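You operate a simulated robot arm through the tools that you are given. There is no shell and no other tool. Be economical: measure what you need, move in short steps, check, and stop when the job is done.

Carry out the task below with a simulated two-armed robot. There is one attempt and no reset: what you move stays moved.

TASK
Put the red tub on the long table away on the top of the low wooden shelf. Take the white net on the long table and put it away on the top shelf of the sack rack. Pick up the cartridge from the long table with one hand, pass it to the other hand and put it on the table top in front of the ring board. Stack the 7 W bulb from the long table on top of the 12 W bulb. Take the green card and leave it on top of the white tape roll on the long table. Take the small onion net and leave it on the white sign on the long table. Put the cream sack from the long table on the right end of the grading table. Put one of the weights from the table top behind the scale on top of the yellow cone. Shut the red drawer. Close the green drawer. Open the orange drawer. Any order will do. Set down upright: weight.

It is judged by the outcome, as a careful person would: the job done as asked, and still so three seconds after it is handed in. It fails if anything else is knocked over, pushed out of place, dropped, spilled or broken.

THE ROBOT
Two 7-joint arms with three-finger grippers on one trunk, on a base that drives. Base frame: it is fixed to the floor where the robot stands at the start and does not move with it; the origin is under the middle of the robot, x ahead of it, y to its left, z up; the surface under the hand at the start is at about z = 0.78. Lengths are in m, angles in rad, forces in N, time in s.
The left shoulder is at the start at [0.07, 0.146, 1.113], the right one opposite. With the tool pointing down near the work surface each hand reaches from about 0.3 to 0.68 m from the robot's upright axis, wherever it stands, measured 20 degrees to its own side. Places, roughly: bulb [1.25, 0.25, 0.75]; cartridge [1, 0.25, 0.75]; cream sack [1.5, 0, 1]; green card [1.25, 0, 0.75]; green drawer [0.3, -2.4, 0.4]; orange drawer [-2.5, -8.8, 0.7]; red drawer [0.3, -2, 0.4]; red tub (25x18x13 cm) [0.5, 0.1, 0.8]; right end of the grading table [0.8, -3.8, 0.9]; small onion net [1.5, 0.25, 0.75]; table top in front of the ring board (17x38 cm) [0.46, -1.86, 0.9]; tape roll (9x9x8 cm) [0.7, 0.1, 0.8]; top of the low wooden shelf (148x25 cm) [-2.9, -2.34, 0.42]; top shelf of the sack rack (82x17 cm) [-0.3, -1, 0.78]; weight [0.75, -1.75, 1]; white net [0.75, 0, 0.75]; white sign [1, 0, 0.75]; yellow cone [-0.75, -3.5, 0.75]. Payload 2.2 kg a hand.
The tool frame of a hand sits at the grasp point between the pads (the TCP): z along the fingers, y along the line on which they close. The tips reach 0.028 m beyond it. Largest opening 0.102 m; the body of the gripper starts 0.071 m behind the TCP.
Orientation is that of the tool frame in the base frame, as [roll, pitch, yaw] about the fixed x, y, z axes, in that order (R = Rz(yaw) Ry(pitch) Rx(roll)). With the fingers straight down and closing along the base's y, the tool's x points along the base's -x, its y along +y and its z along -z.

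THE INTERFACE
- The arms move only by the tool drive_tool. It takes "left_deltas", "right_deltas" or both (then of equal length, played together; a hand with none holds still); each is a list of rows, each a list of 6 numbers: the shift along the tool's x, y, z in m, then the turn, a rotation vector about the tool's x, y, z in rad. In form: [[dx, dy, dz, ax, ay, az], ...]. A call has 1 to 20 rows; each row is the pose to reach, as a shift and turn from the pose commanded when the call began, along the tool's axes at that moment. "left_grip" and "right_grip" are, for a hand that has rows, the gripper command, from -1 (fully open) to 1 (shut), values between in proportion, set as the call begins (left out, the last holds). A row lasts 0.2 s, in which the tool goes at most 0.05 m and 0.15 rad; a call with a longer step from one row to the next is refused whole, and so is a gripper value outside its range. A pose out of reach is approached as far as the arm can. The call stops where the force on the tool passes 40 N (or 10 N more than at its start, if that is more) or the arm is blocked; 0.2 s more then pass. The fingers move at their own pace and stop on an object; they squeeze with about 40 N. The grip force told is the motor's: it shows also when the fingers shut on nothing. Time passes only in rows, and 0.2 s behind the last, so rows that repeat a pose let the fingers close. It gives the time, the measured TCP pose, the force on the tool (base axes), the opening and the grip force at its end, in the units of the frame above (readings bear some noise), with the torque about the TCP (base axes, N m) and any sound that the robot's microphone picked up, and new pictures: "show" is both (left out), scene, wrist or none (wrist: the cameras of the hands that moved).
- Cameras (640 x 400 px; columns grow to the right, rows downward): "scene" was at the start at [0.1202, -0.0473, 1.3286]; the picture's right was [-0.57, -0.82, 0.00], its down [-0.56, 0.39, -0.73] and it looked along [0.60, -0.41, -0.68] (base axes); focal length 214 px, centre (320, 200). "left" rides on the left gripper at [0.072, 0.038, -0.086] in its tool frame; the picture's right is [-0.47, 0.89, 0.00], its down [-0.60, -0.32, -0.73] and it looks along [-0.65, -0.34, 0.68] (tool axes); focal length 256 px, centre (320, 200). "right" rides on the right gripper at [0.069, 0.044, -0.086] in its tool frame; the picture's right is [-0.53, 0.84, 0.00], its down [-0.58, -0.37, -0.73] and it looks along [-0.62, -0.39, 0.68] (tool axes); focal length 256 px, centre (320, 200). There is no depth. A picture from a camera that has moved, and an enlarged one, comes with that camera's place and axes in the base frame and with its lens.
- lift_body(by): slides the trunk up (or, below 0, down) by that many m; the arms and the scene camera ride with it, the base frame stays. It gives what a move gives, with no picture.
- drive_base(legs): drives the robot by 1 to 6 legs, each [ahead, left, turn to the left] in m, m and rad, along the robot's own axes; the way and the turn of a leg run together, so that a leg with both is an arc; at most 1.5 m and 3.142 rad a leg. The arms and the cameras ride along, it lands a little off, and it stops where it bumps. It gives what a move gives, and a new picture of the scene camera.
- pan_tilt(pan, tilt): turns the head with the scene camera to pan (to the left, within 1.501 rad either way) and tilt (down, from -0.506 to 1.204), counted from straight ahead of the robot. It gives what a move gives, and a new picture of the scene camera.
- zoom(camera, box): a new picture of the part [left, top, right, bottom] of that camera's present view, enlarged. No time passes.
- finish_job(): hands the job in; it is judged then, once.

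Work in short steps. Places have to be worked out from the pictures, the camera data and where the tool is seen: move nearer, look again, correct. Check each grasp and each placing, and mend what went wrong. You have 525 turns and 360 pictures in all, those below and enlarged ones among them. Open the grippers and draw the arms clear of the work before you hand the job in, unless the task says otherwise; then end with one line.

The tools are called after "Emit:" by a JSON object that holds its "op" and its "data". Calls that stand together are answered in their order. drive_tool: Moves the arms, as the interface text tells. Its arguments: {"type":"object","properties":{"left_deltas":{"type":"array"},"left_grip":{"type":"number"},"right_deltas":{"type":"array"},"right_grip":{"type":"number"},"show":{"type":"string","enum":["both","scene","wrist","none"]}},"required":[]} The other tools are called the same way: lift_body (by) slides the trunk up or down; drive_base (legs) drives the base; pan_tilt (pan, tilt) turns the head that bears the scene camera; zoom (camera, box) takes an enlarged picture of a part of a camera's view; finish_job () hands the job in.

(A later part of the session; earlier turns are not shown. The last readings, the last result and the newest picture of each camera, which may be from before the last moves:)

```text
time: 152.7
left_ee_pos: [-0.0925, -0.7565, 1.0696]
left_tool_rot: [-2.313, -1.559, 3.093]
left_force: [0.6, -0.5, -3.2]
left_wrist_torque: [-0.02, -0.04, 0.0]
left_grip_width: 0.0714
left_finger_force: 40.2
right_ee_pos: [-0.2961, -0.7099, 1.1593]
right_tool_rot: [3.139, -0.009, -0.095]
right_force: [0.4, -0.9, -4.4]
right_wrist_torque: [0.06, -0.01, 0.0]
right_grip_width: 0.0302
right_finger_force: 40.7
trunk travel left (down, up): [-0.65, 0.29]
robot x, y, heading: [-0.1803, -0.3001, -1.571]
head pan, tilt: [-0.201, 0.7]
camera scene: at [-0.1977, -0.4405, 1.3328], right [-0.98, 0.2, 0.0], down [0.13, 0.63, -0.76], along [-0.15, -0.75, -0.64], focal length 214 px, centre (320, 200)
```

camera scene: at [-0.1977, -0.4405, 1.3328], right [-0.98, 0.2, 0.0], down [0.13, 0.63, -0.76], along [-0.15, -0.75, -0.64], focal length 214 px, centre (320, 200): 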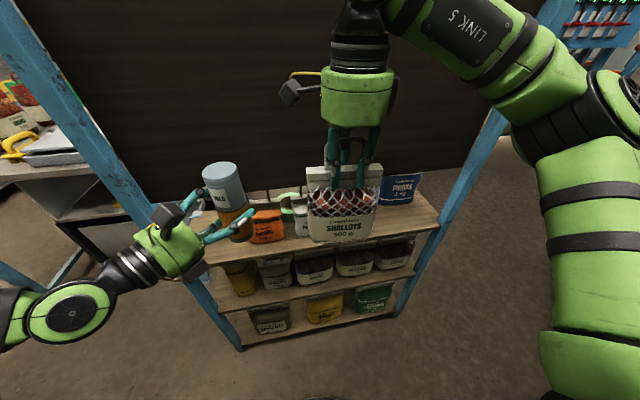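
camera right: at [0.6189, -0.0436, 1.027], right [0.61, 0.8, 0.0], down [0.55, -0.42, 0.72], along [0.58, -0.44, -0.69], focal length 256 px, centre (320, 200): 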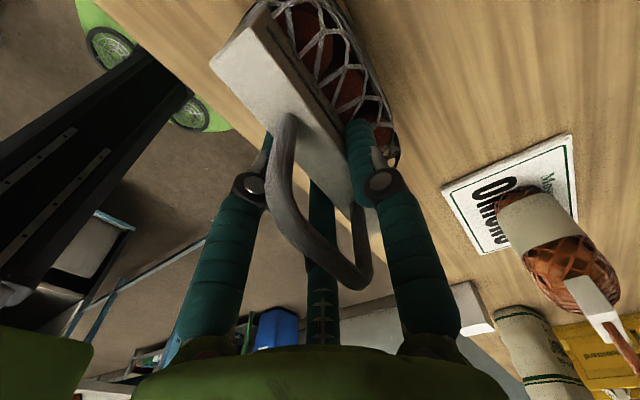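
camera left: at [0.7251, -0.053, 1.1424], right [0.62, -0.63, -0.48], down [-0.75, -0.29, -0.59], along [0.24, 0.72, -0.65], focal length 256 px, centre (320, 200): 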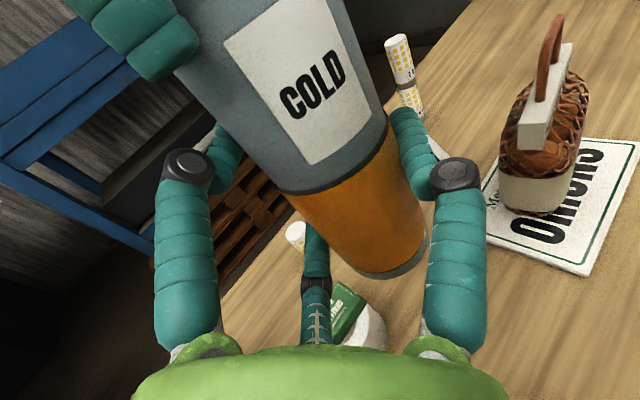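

Emit:
{"op": "zoom", "data": {"camera": "right", "box": [0, 0, 640, 400]}}

Emit:
{"op": "zoom", "data": {"camera": "scene", "box": [180, 140, 460, 300]}}

```text
1.00 times, centred on (320, 200) of right (not enlarged: the box is as wide or as high as the picture)
camera zoom: at [-0.2319, -0.7589, 1.2459], right [-0.61, -0.79, 0.0], down [-0.55, 0.42, 0.73], along [-0.57, 0.45, -0.69], focal length 256 px, centre (320, 200)
```

zoom: 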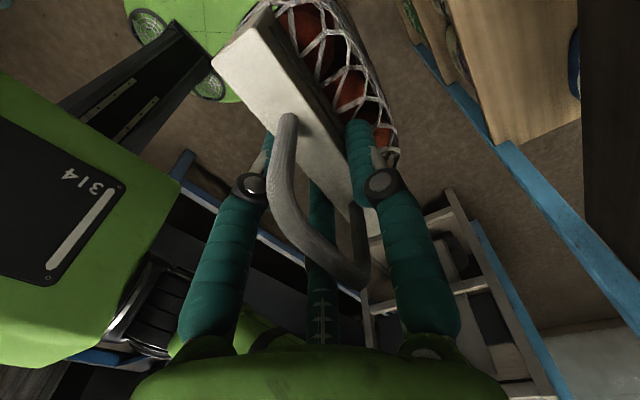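

```text
2.29 times, centred on (320, 220) of scene
camera zoom: at [-0.1977, -0.4405, 1.3328], right [-0.98, 0.2, 0.0], down [0.13, 0.63, -0.76], along [-0.15, -0.75, -0.64], focal length 490 px, centre (320, 154)
```

zoom: 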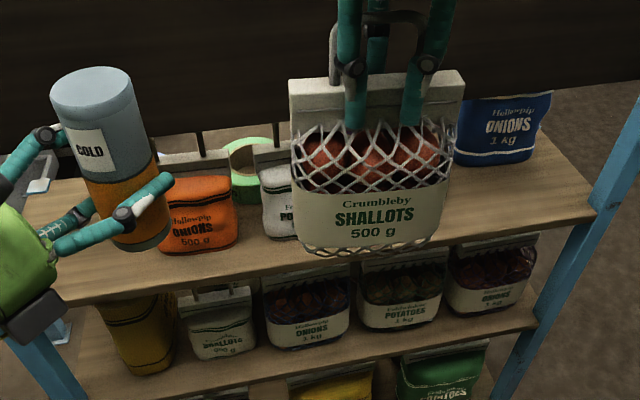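

Free spot on the shelf: between the white and blue bags, x≈−0.46, y≈−0.91 (front edge −0.865, panel ≈ −1.0). I move the net over there in stages.

Emit:
{"op": "drive_tool", "data": {"right_deltas": [[-0.04, 0.0, 0, 0, 0, 0], [-0.08, 0.03, 0, 0, 0, 0], [-0.12, 0.06, 0, 0, 0, 0], [-0.147, 0.1, 0, 0, 0, 0], [-0.147, 0.14, 0.02, 0, 0, 0], [-0.147, 0.17, 0.05, 0, 0, 0], [-0.147, 0.185, 0.09, 0, 0, 0], [-0.147, 0.185, 0.13, 0, 0, 0]], "show": "both"}}

Emit:
{"op": "pan_tilt", "data": {"pan": -0.6, "tilt": 0.8}}

```text
time: 153.9
left_ee_pos: [-0.0944, -0.7555, 1.07]
left_tool_rot: [-2.345, -1.555, 3.126]
left_force: [-0.1, -1.3, -3.8]
left_wrist_torque: [-0.04, 0.03, -0.09]
left_grip_width: 0.0714
left_finger_force: 40.0
right_ee_pos: [-0.4583, -0.8151, 1.147]
right_tool_rot: [-3.131, -0.01, -0.065]
right_force: [-7.4, 19.1, -4.4]
right_wrist_torque: [-1.8, -0.72, 1.03]
right_grip_width: 0.03
right_finger_force: 40.0
trunk travel left (down, up): [-0.65, 0.29]
robot x, y, heading: [-0.1841, -0.3019, -1.571]
head pan, tilt: [-0.201, 0.7]
stopped in row 5 (right hand): the force on the tool passed its limit at 64 N (the readings are from after the stop); the commanded pose is now the measured one
camera scene: at [-0.1985, -0.4383, 1.333], right [-0.98, 0.2, 0.0], down [0.13, 0.63, -0.77], along [-0.15, -0.75, -0.64], focal length 214 px, centre (320, 200)
camera right: at [-0.3915, -0.865, 1.2337], right [-0.59, -0.81, -0.01], down [-0.56, 0.39, 0.73], along [-0.58, 0.44, -0.68], focal length 256 px, centre (320, 200)
```

scene: 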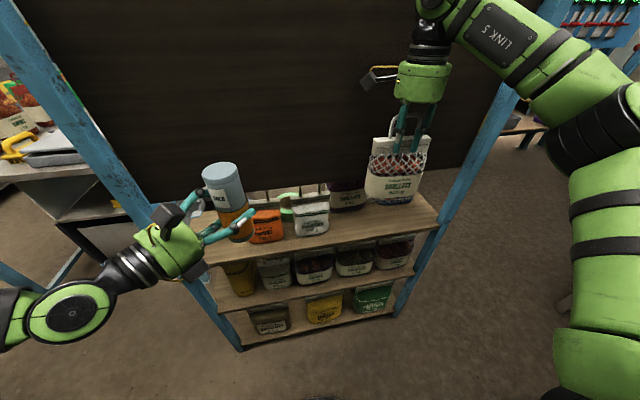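
right: 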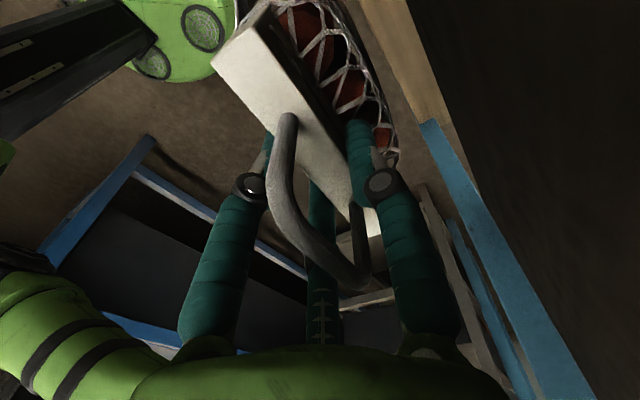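

```text
time: 154.8
left_ee_pos: [-0.0936, -0.7543, 1.0718]
left_tool_rot: [-2.19, -1.556, 2.971]
left_force: [0.2, -1.1, -2.0]
left_wrist_torque: [-0.03, -0.04, 0.01]
left_grip_width: 0.0716
left_finger_force: 40.3
right_ee_pos: [-0.4579, -0.8166, 1.1475]
right_tool_rot: [-3.135, -0.009, -0.067]
right_force: [-2.5, 12.6, -10.5]
right_wrist_torque: [-0.78, 0.23, 0.85]
right_grip_width: 0.03
right_finger_force: 39.8
trunk travel left (down, up): [-0.65, 0.29]
robot x, y, heading: [-0.1812, -0.3066, -1.573]
head pan, tilt: [-0.6, 0.799]
camera scene: at [-0.2278, -0.4205, 1.3248], right [-0.83, 0.56, 0.0], down [0.41, 0.59, -0.7], along [-0.39, -0.58, -0.72], focal length 214 px, centre (320, 200)
```

scene: 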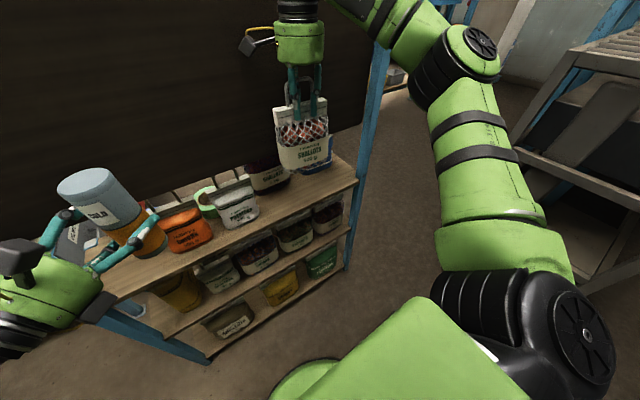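

The hand touched the header panel: it hangs flush over the shelf's front, so the shelf can't be loaded from above on this side. I back off and will look at the rack's other side.

Emit:
{"op": "drive_tool", "data": {"right_deltas": [[0, -0.04, 0, 0, 0, 0], [0, -0.08, 0, 0, 0, 0], [0.04, -0.1, 0, 0, 0, 0], [0.08, -0.12, 0, 0, 0, 0], [0.12, -0.13, 0, 0, 0, 0]], "show": "none"}}

Emit:
{"op": "drive_base", "data": {"legs": [[0, -0.9, 0]]}}

Emit:
{"op": "pan_tilt", "data": {"pan": 0.6, "tilt": 0.4}}

```text
time: 156.0
left_ee_pos: [-0.0916, -0.7582, 1.0692]
left_tool_rot: [-2.398, -1.559, -3.104]
left_force: [1.0, 0.1, -2.6]
left_wrist_torque: [-0.05, -0.04, 0.0]
left_grip_width: 0.0715
left_finger_force: 40.0
right_ee_pos: [-0.3267, -0.6978, 1.1478]
right_tool_rot: [-3.131, -0.006, -0.071]
right_force: [0.9, 0.0, -5.2]
right_wrist_torque: [0.02, 0.05, 0.02]
right_grip_width: 0.0302
right_finger_force: 40.0
trunk travel left (down, up): [-0.65, 0.29]
robot x, y, heading: [-0.181, -0.3085, -1.568]
head pan, tilt: [-0.6, 0.799]
```

```text
time: 160.7
left_ee_pos: [-0.9802, -0.7579, 1.0697]
left_tool_rot: [-2.367, -1.559, -3.133]
left_force: [-0.5, -0.1, -4.2]
left_wrist_torque: [-0.02, 0.0, -0.02]
left_grip_width: 0.0713
left_finger_force: 39.8
right_ee_pos: [-1.2147, -0.6987, 1.1489]
right_tool_rot: [-3.132, -0.009, -0.067]
right_force: [0.0, 1.0, -5.0]
right_wrist_torque: [0.03, 0.02, -0.02]
right_grip_width: 0.03
right_finger_force: 40.1
trunk travel left (down, up): [-0.65, 0.29]
robot x, y, heading: [-1.0726, -0.3087, -1.565]
head pan, tilt: [-0.6, 0.799]
camera scene: at [-1.1148, -0.4243, 1.3246], right [-0.83, 0.56, 0.0], down [0.4, 0.59, -0.7], along [-0.39, -0.58, -0.72], focal length 214 px, centre (320, 200)
```

scene: 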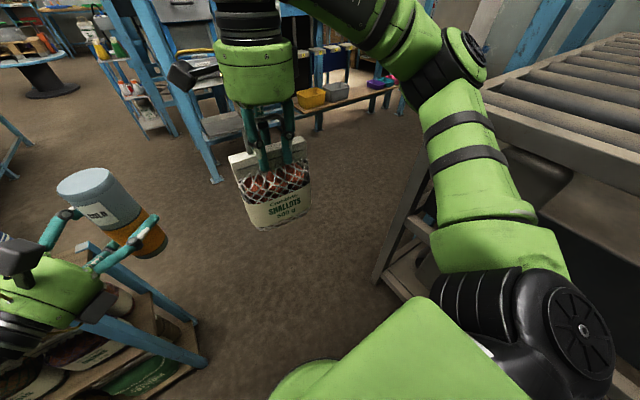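

```text
time: 162.1
left_ee_pos: [-0.9806, -0.7584, 1.068]
left_tool_rot: [-2.378, -1.558, -3.123]
left_force: [-0.2, 0.5, -3.5]
left_wrist_torque: [-0.03, -0.05, -0.01]
left_grip_width: 0.0715
left_finger_force: 39.9
right_ee_pos: [-1.2158, -0.6988, 1.1493]
right_tool_rot: [-3.134, -0.01, -0.067]
right_force: [-0.3, 0.0, -5.1]
right_wrist_torque: [0.03, -0.02, 0.0]
right_grip_width: 0.0302
right_finger_force: 39.8
trunk travel left (down, up): [-0.65, 0.29]
robot x, y, heading: [-1.0719, -0.304, -1.568]
head pan, tilt: [0.6, 0.4]
camera scene: at [-1.0173, -0.4341, 1.3597], right [-0.82, -0.57, 0.0], down [-0.22, 0.32, -0.92], along [0.52, -0.76, -0.39], focal length 214 px, centre (320, 200)
```

scene: 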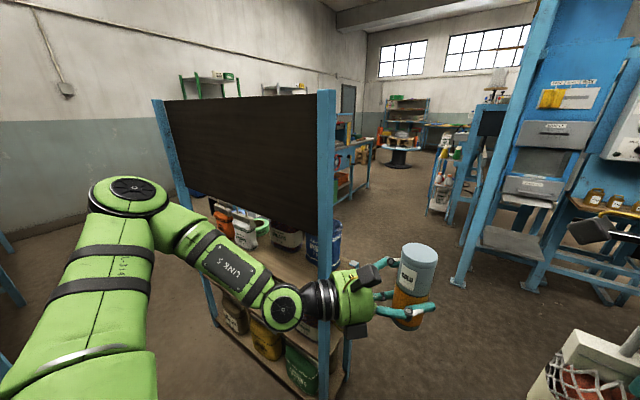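

Behind the rack there is open floor. I drive past its end, then turn right to face its back.

Emit:
{"op": "drive_base", "data": {"legs": [[1.1, 0, 0]]}}

Emit:
{"op": "pan_tilt", "data": {"pan": 1.3, "tilt": 0.5}}

```text
time: 164.4
left_ee_pos: [-0.982, -0.9913, 1.0685]
left_tool_rot: [2.654, -1.545, -1.883]
left_force: [0.9, -1.2, -2.8]
left_wrist_torque: [-0.01, 0.0, 0.0]
left_grip_width: 0.0713
left_finger_force: 40.2
right_ee_pos: [-1.2117, -0.9471, 1.1532]
right_tool_rot: [3.14, -0.008, -0.057]
right_force: [0.1, 0.6, -4.8]
right_wrist_torque: [0.05, 0.02, -0.01]
right_grip_width: 0.03
right_finger_force: 39.7
trunk travel left (down, up): [-0.65, 0.29]
robot x, y, heading: [-1.0698, -0.5685, -1.556]
head pan, tilt: [0.6, 0.4]
stopped in leg 1: the robot was blocked; the commanded pose is now the measured one
camera scene: at [-1.0168, -0.6784, 1.3618], right [-0.82, -0.58, 0.01], down [-0.22, 0.31, -0.93], along [0.53, -0.76, -0.38], focal length 214 px, centre (320, 200)
```

scene: 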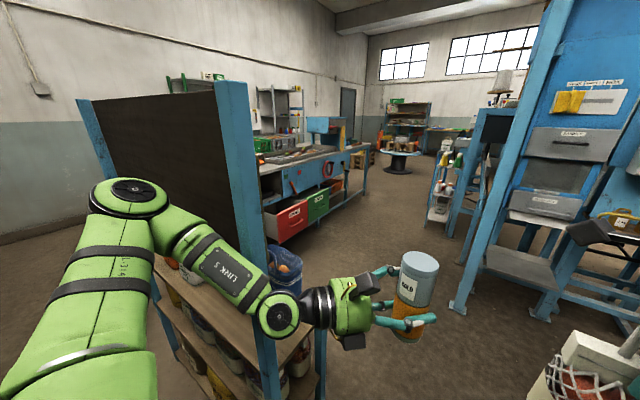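

```text
time: 165.4
left_ee_pos: [-0.9819, -0.9917, 1.0665]
left_tool_rot: [2.663, -1.547, -1.892]
left_force: [0.1, 0.5, -3.0]
left_wrist_torque: [-0.02, -0.01, 0.02]
left_grip_width: 0.0713
left_finger_force: 39.9
right_ee_pos: [-1.2124, -0.9466, 1.1532]
right_tool_rot: [3.136, -0.011, -0.056]
right_force: [1.0, -0.3, -6.0]
right_wrist_torque: [0.04, -0.01, 0.03]
right_grip_width: 0.0302
right_finger_force: 40.2
trunk travel left (down, up): [-0.65, 0.29]
robot x, y, heading: [-1.0699, -0.5683, -1.559]
head pan, tilt: [1.3, 0.499]
camera scene: at [-0.9818, -0.6246, 1.3518], right [-0.26, -0.97, 0.01], down [-0.46, 0.11, -0.88], along [0.85, -0.23, -0.47], focal length 214 px, centre (320, 200)
```

scene: 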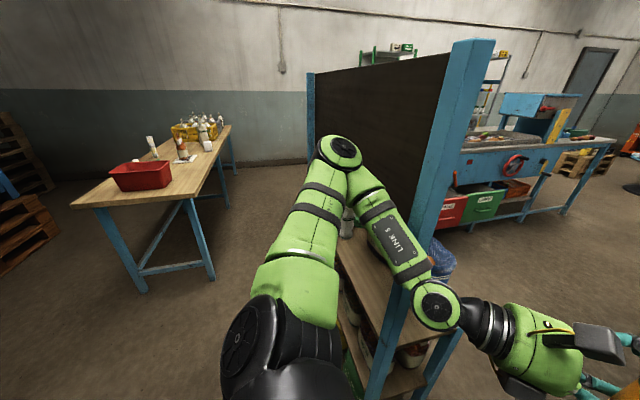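

The left elbow met the rack post. I back off, shift away from the rack, and pass with more room.

Emit:
{"op": "drive_base", "data": {"legs": [[-0.2, 0, 0], [0, -0.35, 0], [1.2, 0, 0]]}}

Emit:
{"op": "pan_tilt", "data": {"pan": 1.5, "tilt": 0.5}}

```text
time: 168.8
left_ee_pos: [-1.304, -0.8114, 1.0581]
left_tool_rot: [2.49, -1.529, -1.711]
left_force: [0.1, -0.6, -3.7]
left_wrist_torque: [0.0, -0.03, 0.01]
left_grip_width: 0.0712
left_finger_force: 40.5
right_ee_pos: [-1.5346, -0.7671, 1.1494]
right_tool_rot: [-3.132, -0.003, -0.055]
right_force: [-0.1, -0.2, -5.1]
right_wrist_torque: [0.02, 0.02, 0.03]
right_grip_width: 0.0302
right_finger_force: 39.6
trunk travel left (down, up): [-0.65, 0.29]
robot x, y, heading: [-1.3996, -0.374, -1.56]
head pan, tilt: [1.3, 0.499]
stopped in leg 2: the robot was blocked; the commanded pose is now the measured one
camera scene: at [-1.3052, -0.4481, 1.3505], right [-0.25, -0.97, 0.0], down [-0.47, 0.12, -0.88], along [0.85, -0.22, -0.48], focal length 214 px, centre (320, 200)
```

scene: 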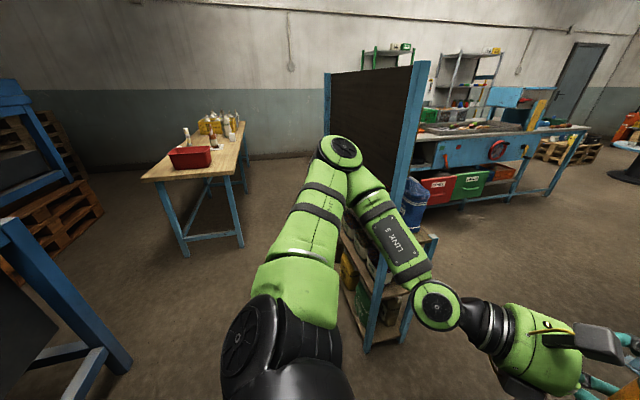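

```text
time: 169.6
left_ee_pos: [-1.3041, -0.8121, 1.0588]
left_tool_rot: [2.462, -1.532, -1.687]
left_force: [-1.2, -0.3, -3.3]
left_wrist_torque: [-0.04, 0.0, 0.04]
left_grip_width: 0.0711
left_finger_force: 40.0
right_ee_pos: [-1.5357, -0.7676, 1.1475]
right_tool_rot: [-3.134, -0.005, -0.052]
right_force: [0.0, 0.6, -5.5]
right_wrist_torque: [0.01, 0.01, 0.02]
right_grip_width: 0.0301
right_finger_force: 40.4
trunk travel left (down, up): [-0.65, 0.29]
robot x, y, heading: [-1.3976, -0.3724, -1.558]
head pan, tilt: [1.499, 0.499]
camera scene: at [-1.3022, -0.4304, 1.3504], right [-0.06, -1.0, 0.0], down [-0.48, 0.03, -0.88], along [0.87, -0.05, -0.48], focal length 214 px, centre (320, 200)
```

scene: 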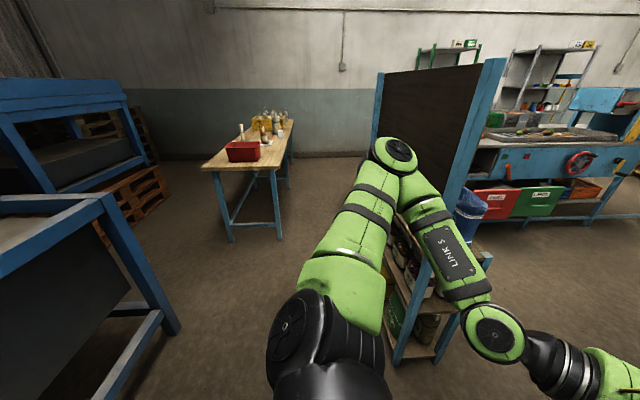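

Now I understand: the panel is the rack's backboard on the north side; the open side is the south. I drive down the passage and turn left to face it.

Emit:
{"op": "drive_base", "data": {"legs": [[0, 0.03, 0], [1.15, 0, 0]]}}

```text
time: 175.8
left_ee_pos: [-1.2686, -1.958, 1.0604]
left_tool_rot: [2.558, -1.531, -1.785]
left_force: [0.3, -1.2, -3.1]
left_wrist_torque: [0.0, -0.03, -0.03]
left_grip_width: 0.0714
left_finger_force: 40.5
right_ee_pos: [-1.4999, -1.9114, 1.1483]
right_tool_rot: [-3.131, -0.01, -0.061]
right_force: [0.2, -0.5, -4.6]
right_wrist_torque: [0.04, -0.01, -0.01]
right_grip_width: 0.0303
right_finger_force: 39.8
trunk travel left (down, up): [-0.65, 0.29]
robot x, y, heading: [-1.3613, -1.5201, -1.566]
head pan, tilt: [1.499, 0.499]
camera scene: at [-1.2657, -1.5756, 1.3506], right [-0.06, -1.0, 0.0], down [-0.48, 0.03, -0.88], along [0.88, -0.06, -0.48], focal length 214 px, centre (320, 200)
```

scene: 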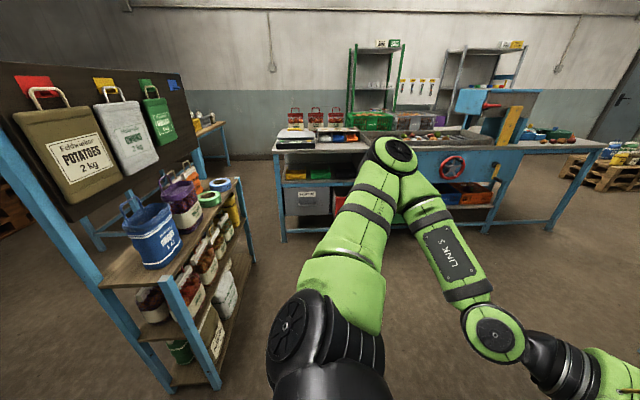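

Now the open side with hanging sacks is visible. I turn left to face north and move along to the rack's front.

Emit:
{"op": "drive_base", "data": {"legs": [[0, 0, 1.57], [0, 0, 1.57], [0, -0.85, 0]]}}

Emit:
{"op": "pan_tilt", "data": {"pan": -0.2, "tilt": 0.7}}

```text
time: 188.0
left_ee_pos: [-0.6083, -1.0601, 1.0591]
left_tool_rot: [2.547, -1.528, 1.379]
left_force: [-1.0, -0.2, -3.6]
left_wrist_torque: [0.0, 0.04, -0.06]
left_grip_width: 0.0715
left_finger_force: 40.0
right_ee_pos: [-0.3768, -1.1032, 1.1483]
right_tool_rot: [-3.13, -0.008, 3.096]
right_force: [-1.1, -0.5, -5.6]
right_wrist_torque: [-0.02, 0.01, -0.01]
right_grip_width: 0.0303
right_finger_force: 39.8
trunk travel left (down, up): [-0.65, 0.29]
robot x, y, heading: [-0.5126, -1.4981, 1.588]
head pan, tilt: [1.499, 0.499]
camera scene: at [-0.6023, -1.4432, 1.3506], right [0.05, 1.0, 0.0], down [0.48, -0.02, -0.88], along [-0.88, 0.04, -0.48], focal length 214 px, centre (320, 200)
```

scene: 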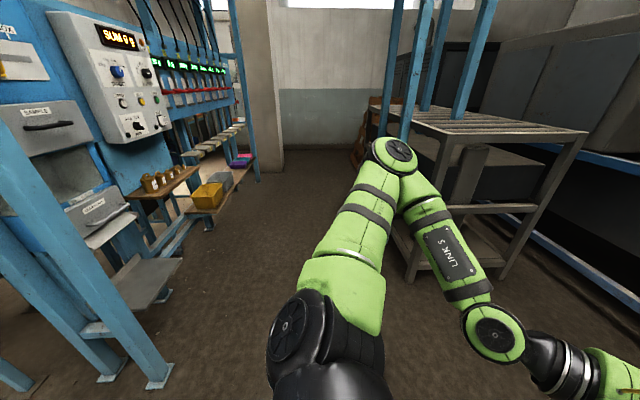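

```text
time: 189.8
left_ee_pos: [-0.6083, -1.0601, 1.0589]
left_tool_rot: [2.56, -1.529, 1.37]
left_force: [0.8, -0.1, -2.0]
left_wrist_torque: [0.02, 0.04, 0.02]
left_grip_width: 0.0712
left_finger_force: 39.8
right_ee_pos: [-0.3775, -1.1025, 1.1474]
right_tool_rot: [-3.13, -0.007, 3.096]
right_force: [-0.3, 0.6, -5.5]
right_wrist_torque: [-0.01, 0.0, 0.03]
right_grip_width: 0.03
right_finger_force: 39.4
trunk travel left (down, up): [-0.65, 0.29]
robot x, y, heading: [-0.5091, -1.4985, 1.596]
head pan, tilt: [-0.201, 0.7]
camera scene: at [-0.496, -1.364, 1.3328], right [0.98, -0.18, 0.0], down [-0.11, -0.63, -0.76], along [0.14, 0.75, -0.64], focal length 214 px, centre (320, 200)
```

scene: 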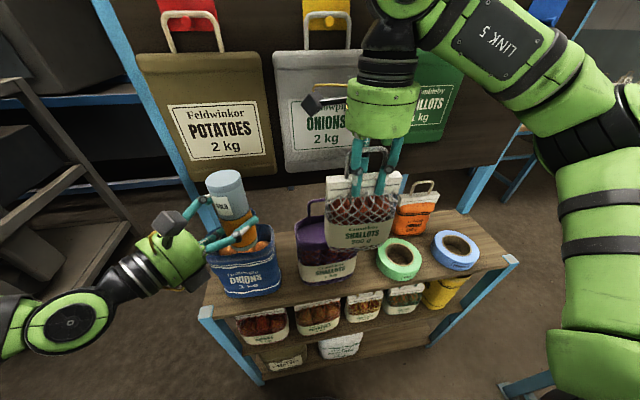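

The shelf is fairly full. I move the net aside to see the free gaps clearly.

Emit:
{"op": "drive_tool", "data": {"right_deltas": [[-0.04, -0.03, -0.02, 0, 0, 0], [-0.08, -0.06, -0.04, 0, 0, 0], [-0.12, -0.08, -0.05, 0, 0, 0], [-0.16, -0.1, -0.06, 0, 0, 0], [-0.2, -0.12, -0.06, 0, 0, 0]], "show": "scene"}}

Emit:
{"op": "zoom", "data": {"camera": "scene", "box": [180, 170, 540, 370]}}

```text
refused: row 1 steps farther than a row can; nothing moved
```

```text
1.78 times, centred on (360, 270) of scene
camera zoom: at [-0.496, -1.364, 1.3328], right [0.98, -0.18, 0.0], down [-0.11, -0.63, -0.76], along [0.14, 0.75, -0.64], focal length 381 px, centre (249, 76)
```

zoom: 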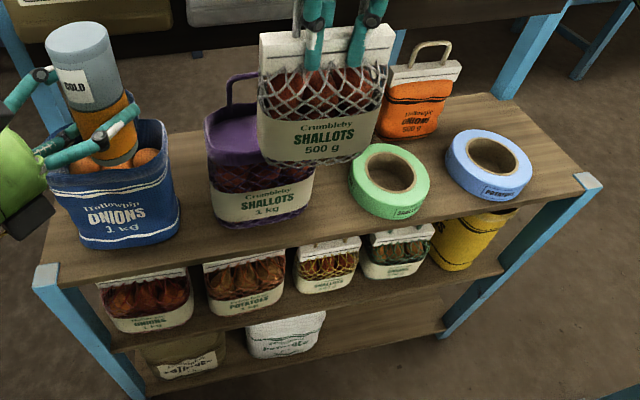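

Emit:
{"op": "drive_tool", "data": {"right_deltas": [[-0.03, -0.03, -0.01, 0, 0, 0], [-0.06, -0.06, -0.02, 0, 0, 0], [-0.09, -0.09, -0.03, 0, 0, 0], [-0.12, -0.12, -0.04, 0, 0, 0], [-0.15, -0.14, -0.05, 0, 0, 0], [-0.19, -0.15, -0.05, 0, 0, 0]], "show": "none"}}

Emit:
{"op": "zoom", "data": {"camera": "scene", "box": [180, 170, 540, 370]}}

```text
time: 191.2
left_ee_pos: [-0.608, -1.059, 1.0575]
left_tool_rot: [2.57, -1.528, 1.357]
left_force: [0.0, 0.3, -3.0]
left_wrist_torque: [0.04, 0.02, -0.01]
left_grip_width: 0.0713
left_finger_force: 40.2
right_ee_pos: [-0.2352, -1.2394, 1.1764]
right_tool_rot: [-3.128, -0.011, 3.098]
right_force: [0.0, 0.4, -5.0]
right_wrist_torque: [-0.09, 0.02, 0.0]
right_grip_width: 0.0302
right_finger_force: 39.8
right hand out of reach, approached as far as the arm can: row 5, 6
trunk travel left (down, up): [-0.65, 0.29]
robot x, y, heading: [-0.5103, -1.4942, 1.596]
head pan, tilt: [-0.201, 0.7]
```

```text
1.78 times, centred on (360, 270) of scene
camera zoom: at [-0.4951, -1.3624, 1.3326], right [0.98, -0.18, 0.0], down [-0.11, -0.64, -0.76], along [0.14, 0.75, -0.65], focal length 381 px, centre (249, 76)
```

zoom: 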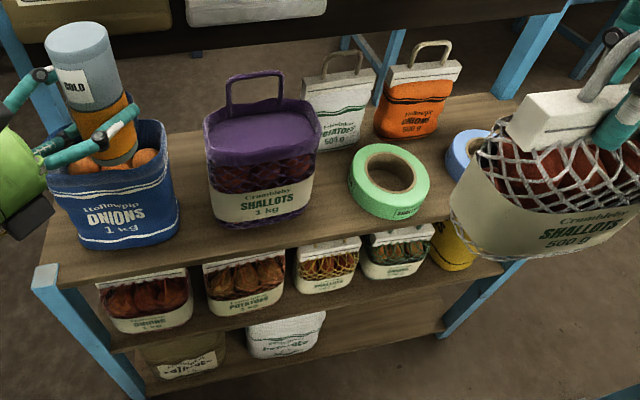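

The rack's usable gaps are tight, so I'll deal with the cartridge first and re-grip the net by its loop. I back up and turn right to face the grading table.

Emit:
{"op": "drive_base", "data": {"legs": [[-0.4, 0, 0], [0, 0, -1.596]]}}

Emit:
{"op": "pan_tilt", "data": {"pan": 0.2, "tilt": 0.5}}

```text
time: 197.5
left_ee_pos: [-0.0632, -1.8119, 1.0581]
left_tool_rot: [2.56, -1.531, -0.226]
left_force: [0.4, 0.9, -3.5]
left_wrist_torque: [0.0, 0.0, 0.0]
left_grip_width: 0.0713
left_finger_force: 39.6
right_ee_pos: [-0.2525, -2.1798, 1.1781]
right_tool_rot: [-3.131, -0.008, 1.503]
right_force: [0.6, 0.4, -5.0]
right_wrist_torque: [0.03, 0.03, -0.04]
right_grip_width: 0.0303
right_finger_force: 40.5
trunk travel left (down, up): [-0.65, 0.29]
robot x, y, heading: [-0.5019, -1.8977, 0.0]
head pan, tilt: [-0.201, 0.7]
camera scene: at [-0.3671, -1.9158, 1.3328], right [-0.2, -0.98, 0.0], down [-0.63, 0.13, -0.76], along [0.75, -0.15, -0.64], focal length 214 px, centre (320, 200)
```

scene: 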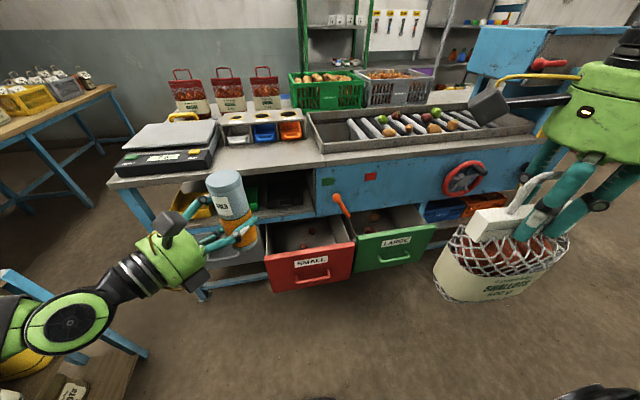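

```text
time: 198.4
left_ee_pos: [-0.0632, -1.8126, 1.059]
left_tool_rot: [2.568, -1.528, -0.232]
left_force: [-0.1, 0.4, -3.1]
left_wrist_torque: [0.05, -0.02, -0.01]
left_grip_width: 0.0711
left_finger_force: 39.8
right_ee_pos: [-0.2528, -2.1789, 1.1778]
right_tool_rot: [-3.13, -0.009, 1.503]
right_force: [-0.5, 0.5, -5.4]
right_wrist_torque: [-0.03, 0.01, -0.01]
right_grip_width: 0.0303
right_finger_force: 40.1
trunk travel left (down, up): [-0.65, 0.29]
robot x, y, heading: [-0.4996, -1.8971, 0.002]
head pan, tilt: [0.201, 0.499]
camera scene: at [-0.3612, -1.881, 1.3505], right [0.2, -0.98, 0.0], down [-0.47, -0.09, -0.88], along [0.86, 0.17, -0.48], focal length 214 px, centre (320, 200)
```

scene: 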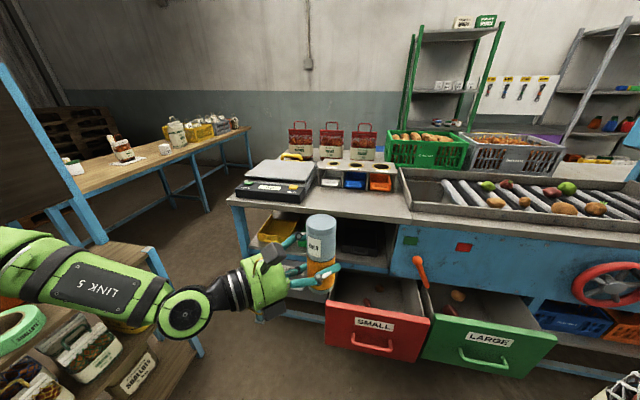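

Emit:
{"op": "zoom", "data": {"camera": "scene", "box": [220, 120, 440, 250]}}

```text
2.91 times, centred on (330, 185) of scene
camera zoom: at [-0.3612, -1.881, 1.3505], right [0.2, -0.98, 0.0], down [-0.47, -0.09, -0.88], along [0.86, 0.17, -0.48], focal length 624 px, centre (291, 244)
```

zoom: 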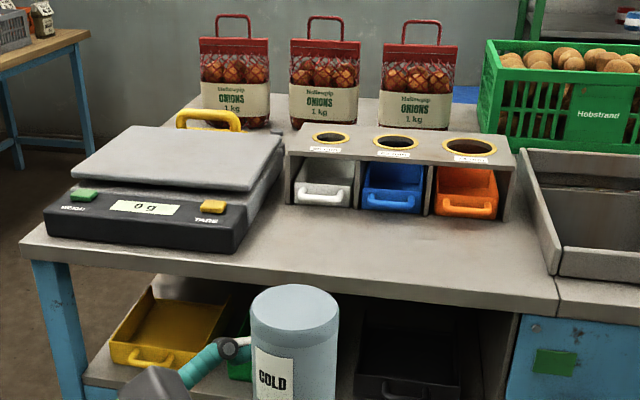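

The ring board is in view; target spot is just in front of it. I drive closer (open drawers limit me) and rotate the left hand to point straight at the table.

Emit:
{"op": "drive_base", "data": {"legs": [[0.3, 0, 0]]}}

Emit:
{"op": "drive_tool", "data": {"left_deltas": [[0, 0, 0, 0.13, 0, 0], [0, 0, 0, 0.26, 0, 0], [0, 0, 0, 0.39, 0, 0], [0, 0, 0, 0.52, 0, 0], [0, 0, 0, 0.65, 0, 0], [0, 0, 0, 0.785, 0, 0]], "show": "both"}}

```text
time: 200.4
left_ee_pos: [0.2343, -1.8105, 1.0601]
left_tool_rot: [2.57, -1.53, -0.233]
left_force: [0.4, 0.6, -3.0]
left_wrist_torque: [0.05, -0.03, 0.0]
left_grip_width: 0.0713
left_finger_force: 39.6
right_ee_pos: [0.0468, -2.1796, 1.1775]
right_tool_rot: [-3.132, -0.01, 1.507]
right_force: [-0.1, -0.4, -5.8]
right_wrist_torque: [0.0, 0.05, 0.01]
right_grip_width: 0.0302
right_finger_force: 40.1
trunk travel left (down, up): [-0.65, 0.29]
robot x, y, heading: [-0.2055, -1.8992, 0.006]
head pan, tilt: [0.201, 0.499]
camera scene: at [-0.0628, -1.8803, 1.3507], right [0.2, -0.98, 0.0], down [-0.47, -0.1, -0.88], along [0.86, 0.18, -0.48], focal length 214 px, centre (320, 200)
```

scene: 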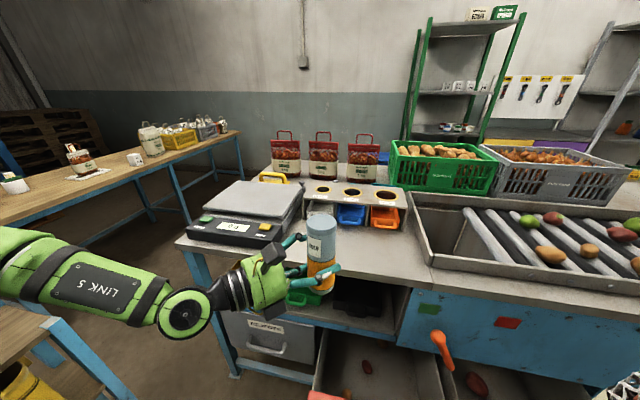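

```text
time: 201.8
left_ee_pos: [0.291, -1.7977, 1.0678]
left_tool_rot: [-2.894, -1.525, -0.291]
left_force: [-0.2, -1.4, -3.3]
left_wrist_torque: [0.05, 0.0, 0.09]
left_grip_width: 0.0711
left_finger_force: 40.2
left hand out of reach, approached as far as the arm can: row 1, 2, 3, 4, 5, 6
right_ee_pos: [0.0475, -2.1828, 1.1775]
right_tool_rot: [-3.13, -0.01, 1.505]
right_force: [-0.7, -1.0, -5.7]
right_wrist_torque: [0.02, 0.06, -0.01]
right_grip_width: 0.0302
right_finger_force: 39.3
trunk travel left (down, up): [-0.65, 0.29]
robot x, y, heading: [-0.2044, -1.8971, 0.006]
head pan, tilt: [0.201, 0.499]
camera scene: at [-0.0609, -1.8842, 1.3505], right [0.2, -0.98, 0.0], down [-0.47, -0.09, -0.88], along [0.86, 0.18, -0.48], focal length 214 px, centre (320, 200)
camera left: at [0.2063, -1.832, 1.1439], right [-0.06, -0.88, -0.47], down [-0.74, 0.36, -0.57], along [0.67, 0.32, -0.67], focal length 256 px, centre (320, 200)
```

scene: 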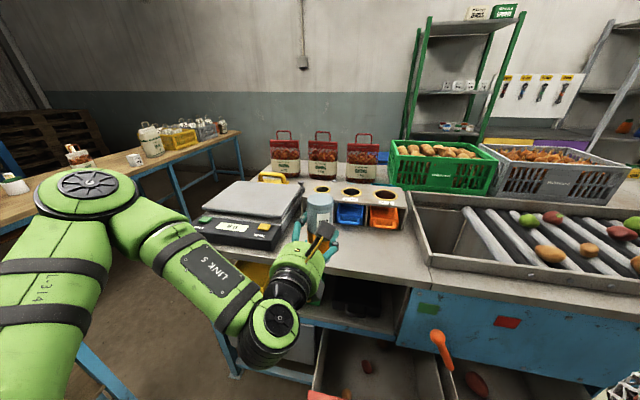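
left: 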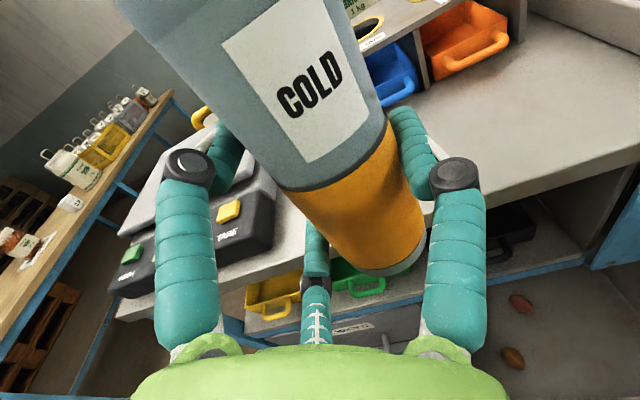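

The left hand now points at the table. I advance over the spot and lower partway.

Emit:
{"op": "drive_tool", "data": {"left_deltas": [[0, 0, 0.04, 0, 0, 0], [0, 0, 0.08, 0, 0, 0], [0, 0, 0.12, 0, 0, 0], [0, 0, 0.16, 0, 0, 0], [-0.035, 0, 0.164, 0, 0, 0], [-0.07, 0, 0.164, 0, 0, 0]], "show": "both"}}

```text
time: 203.2
left_ee_pos: [0.4254, -1.7479, 1.0292]
left_tool_rot: [-2.969, -1.526, -0.197]
left_force: [0.4, -0.3, -4.4]
left_wrist_torque: [0.06, 0.0, 0.01]
left_grip_width: 0.0711
left_finger_force: 40.0
left hand out of reach, approached as far as the arm can: row 1, 2, 3, 4, 5, 6
right_ee_pos: [0.0477, -2.1785, 1.1776]
right_tool_rot: [-3.131, -0.005, 1.506]
right_force: [-0.5, 0.7, -4.9]
right_wrist_torque: [-0.01, 0.03, 0.01]
right_grip_width: 0.0301
right_finger_force: 39.8
trunk travel left (down, up): [-0.65, 0.29]
robot x, y, heading: [-0.1972, -1.9037, -0.001]
head pan, tilt: [0.201, 0.499]
camera scene: at [-0.0615, -1.8795, 1.3505], right [0.2, -0.98, 0.0], down [-0.47, -0.1, -0.88], along [0.86, 0.18, -0.48], focal length 214 px, centre (320, 200)
camera left: at [0.3423, -1.7839, 1.106], right [-0.04, -0.88, -0.47], down [-0.75, 0.34, -0.57], along [0.66, 0.33, -0.67], focal length 256 px, centre (320, 200)
```

scene: 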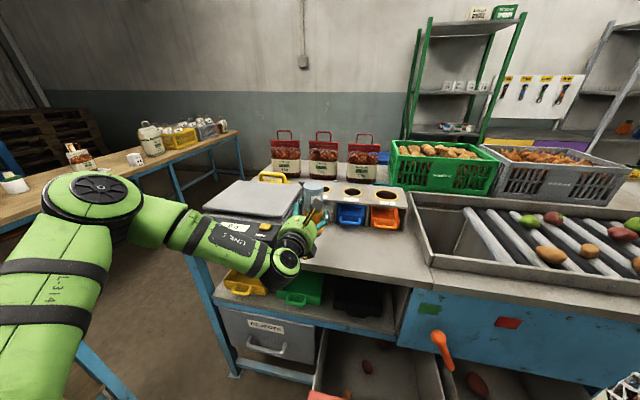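
left: 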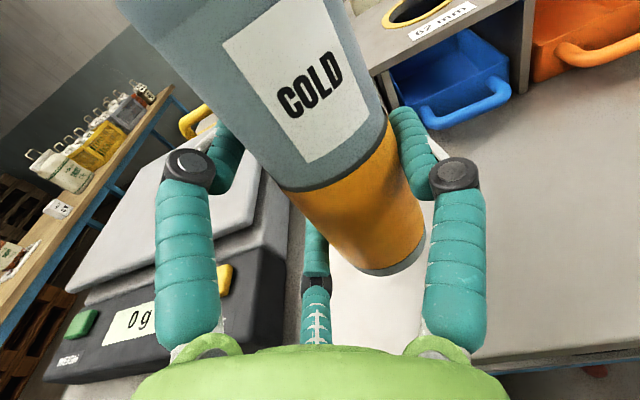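

I'll use the base and trunk for the remaining motion: shift right 6 cm away from the scale and lower the trunk.

Emit:
{"op": "drive_base", "data": {"legs": [[0, -0.06, 0]]}}

Emit:
{"op": "lift_body", "data": {"by": -0.045}}

Emit:
{"op": "zoom", "data": {"camera": "left", "box": [0, 0, 640, 400]}}

Emit:
{"op": "zoom", "data": {"camera": "scene", "box": [180, 140, 440, 300]}}

```text
time: 204.2
left_ee_pos: [0.4264, -1.8034, 1.0287]
left_tool_rot: [-3.003, -1.528, -0.157]
left_force: [-0.3, 0.8, -3.6]
left_wrist_torque: [0.02, 0.01, -0.02]
left_grip_width: 0.0715
left_finger_force: 39.7
right_ee_pos: [0.0478, -2.2341, 1.1784]
right_tool_rot: [-3.13, -0.005, 1.504]
right_force: [-1.0, -0.2, -5.6]
right_wrist_torque: [-0.01, 0.03, 0.0]
right_grip_width: 0.0301
right_finger_force: 40.0
trunk travel left (down, up): [-0.65, 0.29]
robot x, y, heading: [-0.2011, -1.9551, 0.002]
head pan, tilt: [0.201, 0.499]
camera scene: at [-0.0614, -1.9356, 1.3505], right [0.2, -0.98, 0.0], down [-0.47, -0.1, -0.88], along [0.86, 0.18, -0.48], focal length 214 px, centre (320, 200)
```

scene: 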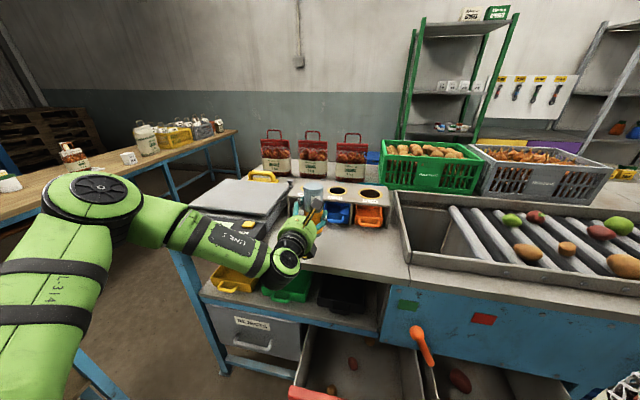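

```text
time: 205.1
left_ee_pos: [0.4251, -1.8066, 0.9849]
left_tool_rot: [-2.952, -1.528, -0.21]
left_force: [0.0, 0.0, -3.6]
left_wrist_torque: [0.05, 0.04, -0.04]
left_grip_width: 0.0711
left_finger_force: 39.7
right_ee_pos: [0.0476, -2.2371, 1.1333]
right_tool_rot: [-3.132, -0.006, 1.506]
right_force: [0.5, 0.0, -5.0]
right_wrist_torque: [0.03, 0.04, 0.01]
right_grip_width: 0.0303
right_finger_force: 39.7
trunk travel left (down, up): [-0.605, 0.335]
robot x, y, heading: [-0.2023, -1.9552, -0.0]
head pan, tilt: [0.201, 0.499]
```

```text
1.00 times, centred on (320, 200) of left (not enlarged: the box is as wide or as high as the picture)
camera zoom: at [0.342, -1.8422, 1.0611], right [-0.04, -0.88, -0.47], down [-0.75, 0.34, -0.57], along [0.66, 0.33, -0.67], focal length 256 px, centre (320, 200)
```

zoom: 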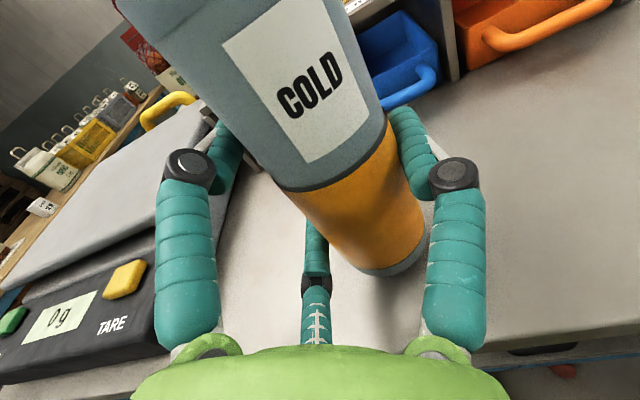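

```text
2.46 times, centred on (310, 220) of scene
camera zoom: at [-0.0619, -1.9385, 1.3056], right [0.2, -0.98, 0.0], down [-0.47, -0.1, -0.88], along [0.86, 0.18, -0.48], focal length 528 px, centre (345, 151)
```

zoom: 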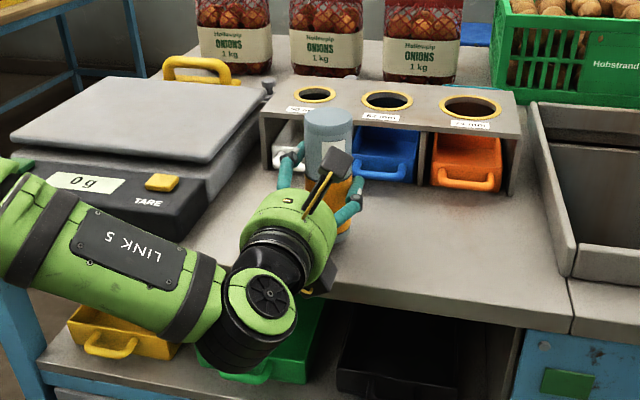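

Cartridge hovers ~2 cm over the tabletop. I lower the trunk in small steps until contact.

Emit:
{"op": "lift_body", "data": {"by": -0.015}}

Emit:
{"op": "lift_body", "data": {"by": -0.006}}

Emit:
{"op": "zoom", "data": {"camera": "left", "box": [280, 180, 500, 320]}}

```text
time: 205.7
left_ee_pos: [0.4263, -1.8065, 0.971]
left_tool_rot: [-2.948, -1.527, -0.214]
left_force: [0.6, -0.8, -3.6]
left_wrist_torque: [0.07, 0.04, 0.02]
left_grip_width: 0.0713
left_finger_force: 40.0
right_ee_pos: [0.048, -2.2365, 1.1177]
right_tool_rot: [-3.133, -0.007, 1.506]
right_force: [-0.4, 0.4, -4.6]
right_wrist_torque: [0.0, 0.04, 0.02]
right_grip_width: 0.0299
right_finger_force: 40.1
trunk travel left (down, up): [-0.59, 0.35]
robot x, y, heading: [-0.2038, -1.955, 0.005]
head pan, tilt: [0.201, 0.499]
```

```text
time: 206.3
left_ee_pos: [0.4258, -1.8062, 0.9651]
left_tool_rot: [-2.938, -1.53, -0.224]
left_force: [1.3, 0.2, 0.8]
left_wrist_torque: [-0.09, -0.16, 0.04]
left_grip_width: 0.0712
left_finger_force: 40.1
right_ee_pos: [0.0476, -2.2377, 1.1121]
right_tool_rot: [-3.131, -0.009, 1.506]
right_force: [0.8, 0.0, -5.6]
right_wrist_torque: [0.0, 0.02, -0.01]
right_grip_width: 0.0301
right_finger_force: 39.7
trunk travel left (down, up): [-0.584, 0.356]
robot x, y, heading: [-0.2013, -1.959, 0.001]
head pan, tilt: [0.201, 0.499]
```

```text
2.86 times, centred on (390, 250) of left
camera zoom: at [0.342, -1.8428, 1.0412], right [-0.04, -0.88, -0.47], down [-0.75, 0.34, -0.57], along [0.66, 0.33, -0.67], focal length 731 px, centre (120, 57)
```

zoom: 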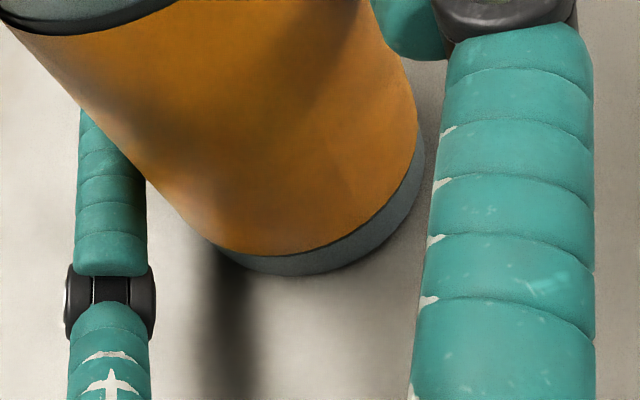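

Contact begins. One more 2 mm, then release.

Emit:
{"op": "lift_body", "data": {"by": -0.002}}

Emit:
{"op": "drive_tool", "data": {"left_deltas": [[0, 0, 0, 0, 0, 0], [0, 0, 0, 0, 0, 0], [0, 0, 0, 0, 0, 0], [0, 0, 0, 0, 0, 0]], "left_grip": -1, "show": "wrist"}}

```text
time: 206.8
left_ee_pos: [0.4269, -1.8062, 0.9652]
left_tool_rot: [-2.922, -1.535, -0.238]
left_force: [3.6, 0.2, 7.9]
left_wrist_torque: [-0.2, -0.54, 0.1]
left_grip_width: 0.0713
left_finger_force: 40.3
right_ee_pos: [0.0454, -2.2372, 1.1099]
right_tool_rot: [-3.132, -0.01, 1.505]
right_force: [0.2, -1.1, -4.6]
right_wrist_torque: [0.01, 0.0, 0.0]
right_grip_width: 0.0299
right_finger_force: 40.8
trunk travel left (down, up): [-0.582, 0.358]
robot x, y, heading: [-0.2055, -1.9558, -0.002]
head pan, tilt: [0.201, 0.499]
```

```text
time: 207.8
left_ee_pos: [0.4255, -1.807, 0.9609]
left_tool_rot: [-2.94, -1.526, -0.224]
left_force: [0.1, -0.5, -0.7]
left_wrist_torque: [0.03, 0.0, -0.01]
left_grip_width: 0.1021
left_finger_force: 0.0
right_ee_pos: [0.0481, -2.2378, 1.1097]
right_tool_rot: [-3.133, -0.009, 1.507]
right_force: [-0.4, -0.2, -4.9]
right_wrist_torque: [-0.03, 0.01, -0.01]
right_grip_width: 0.0302
right_finger_force: 40.1
trunk travel left (down, up): [-0.582, 0.358]
robot x, y, heading: [-0.2017, -1.9561, -0.0]
head pan, tilt: [0.201, 0.499]
camera left: at [0.3418, -1.8427, 1.0383], right [-0.04, -0.88, -0.47], down [-0.75, 0.34, -0.57], along [0.66, 0.33, -0.67], focal length 256 px, centre (320, 200)
```

left: 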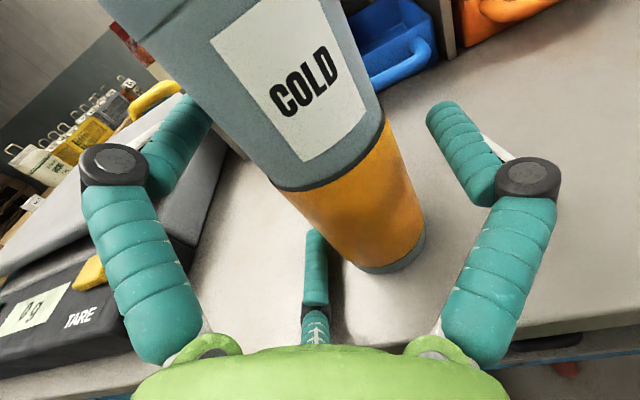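

It stands free. I shift 4 mm to centre the gap and back straight out with the base.

Emit:
{"op": "drive_tool", "data": {"left_deltas": [[0, -0.004, 0, 0, 0, 0]], "show": "none"}}

Emit:
{"op": "drive_base", "data": {"legs": [[-0.15, 0, 0]]}}

Emit:
{"op": "zoom", "data": {"camera": "scene", "box": [200, 120, 480, 300]}}

```text
time: 208.2
left_ee_pos: [0.4257, -1.8035, 0.9621]
left_tool_rot: [-2.934, -1.527, -0.227]
left_force: [0.3, -0.3, -0.4]
left_wrist_torque: [0.0, -0.03, -0.02]
left_grip_width: 0.1023
left_finger_force: 0.1
right_ee_pos: [0.0466, -2.2374, 1.1101]
right_tool_rot: [-3.132, -0.007, 1.506]
right_force: [-0.3, -0.4, -5.3]
right_wrist_torque: [0.0, 0.01, 0.01]
right_grip_width: 0.0302
right_finger_force: 39.9
trunk travel left (down, up): [-0.582, 0.358]
robot x, y, heading: [-0.204, -1.9553, -0.002]
head pan, tilt: [0.201, 0.499]
```

```text
time: 209.6
left_ee_pos: [0.2777, -1.8045, 0.9631]
left_tool_rot: [-2.942, -1.527, -0.22]
left_force: [0.2, 0.3, 0.2]
left_wrist_torque: [0.03, -0.02, -0.02]
left_grip_width: 0.1018
left_finger_force: 0.1
right_ee_pos: [-0.1014, -2.2388, 1.1089]
right_tool_rot: [-3.131, -0.009, 1.505]
right_force: [-0.1, -0.7, -4.8]
right_wrist_torque: [0.02, 0.03, -0.01]
right_grip_width: 0.0299
right_finger_force: 39.7
trunk travel left (down, up): [-0.582, 0.358]
robot x, y, heading: [-0.3485, -1.9554, 0.003]
head pan, tilt: [0.201, 0.499]
camera scene: at [-0.2095, -1.9394, 1.2825], right [0.2, -0.98, 0.0], down [-0.47, -0.1, -0.88], along [0.86, 0.18, -0.48], focal length 214 px, centre (320, 200)
```

scene: 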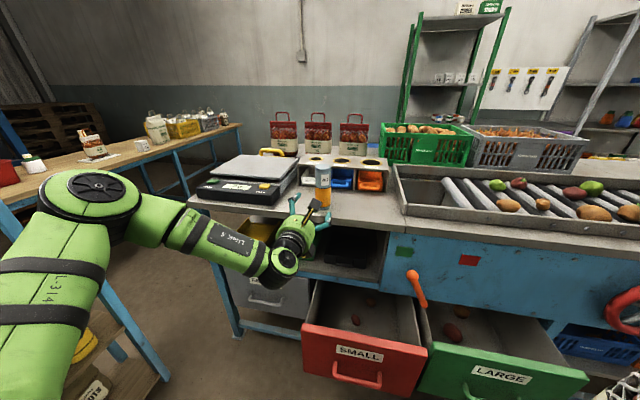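

```text
2.22 times, centred on (340, 210) of scene
camera zoom: at [-0.2095, -1.9394, 1.2825], right [0.2, -0.98, 0.0], down [-0.47, -0.1, -0.88], along [0.86, 0.18, -0.48], focal length 477 px, centre (276, 178)
```

zoom: 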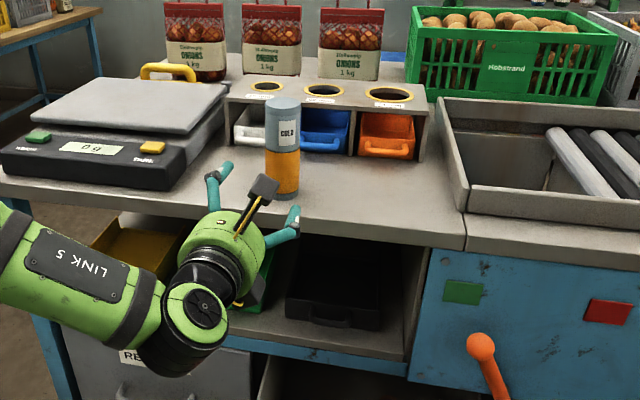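

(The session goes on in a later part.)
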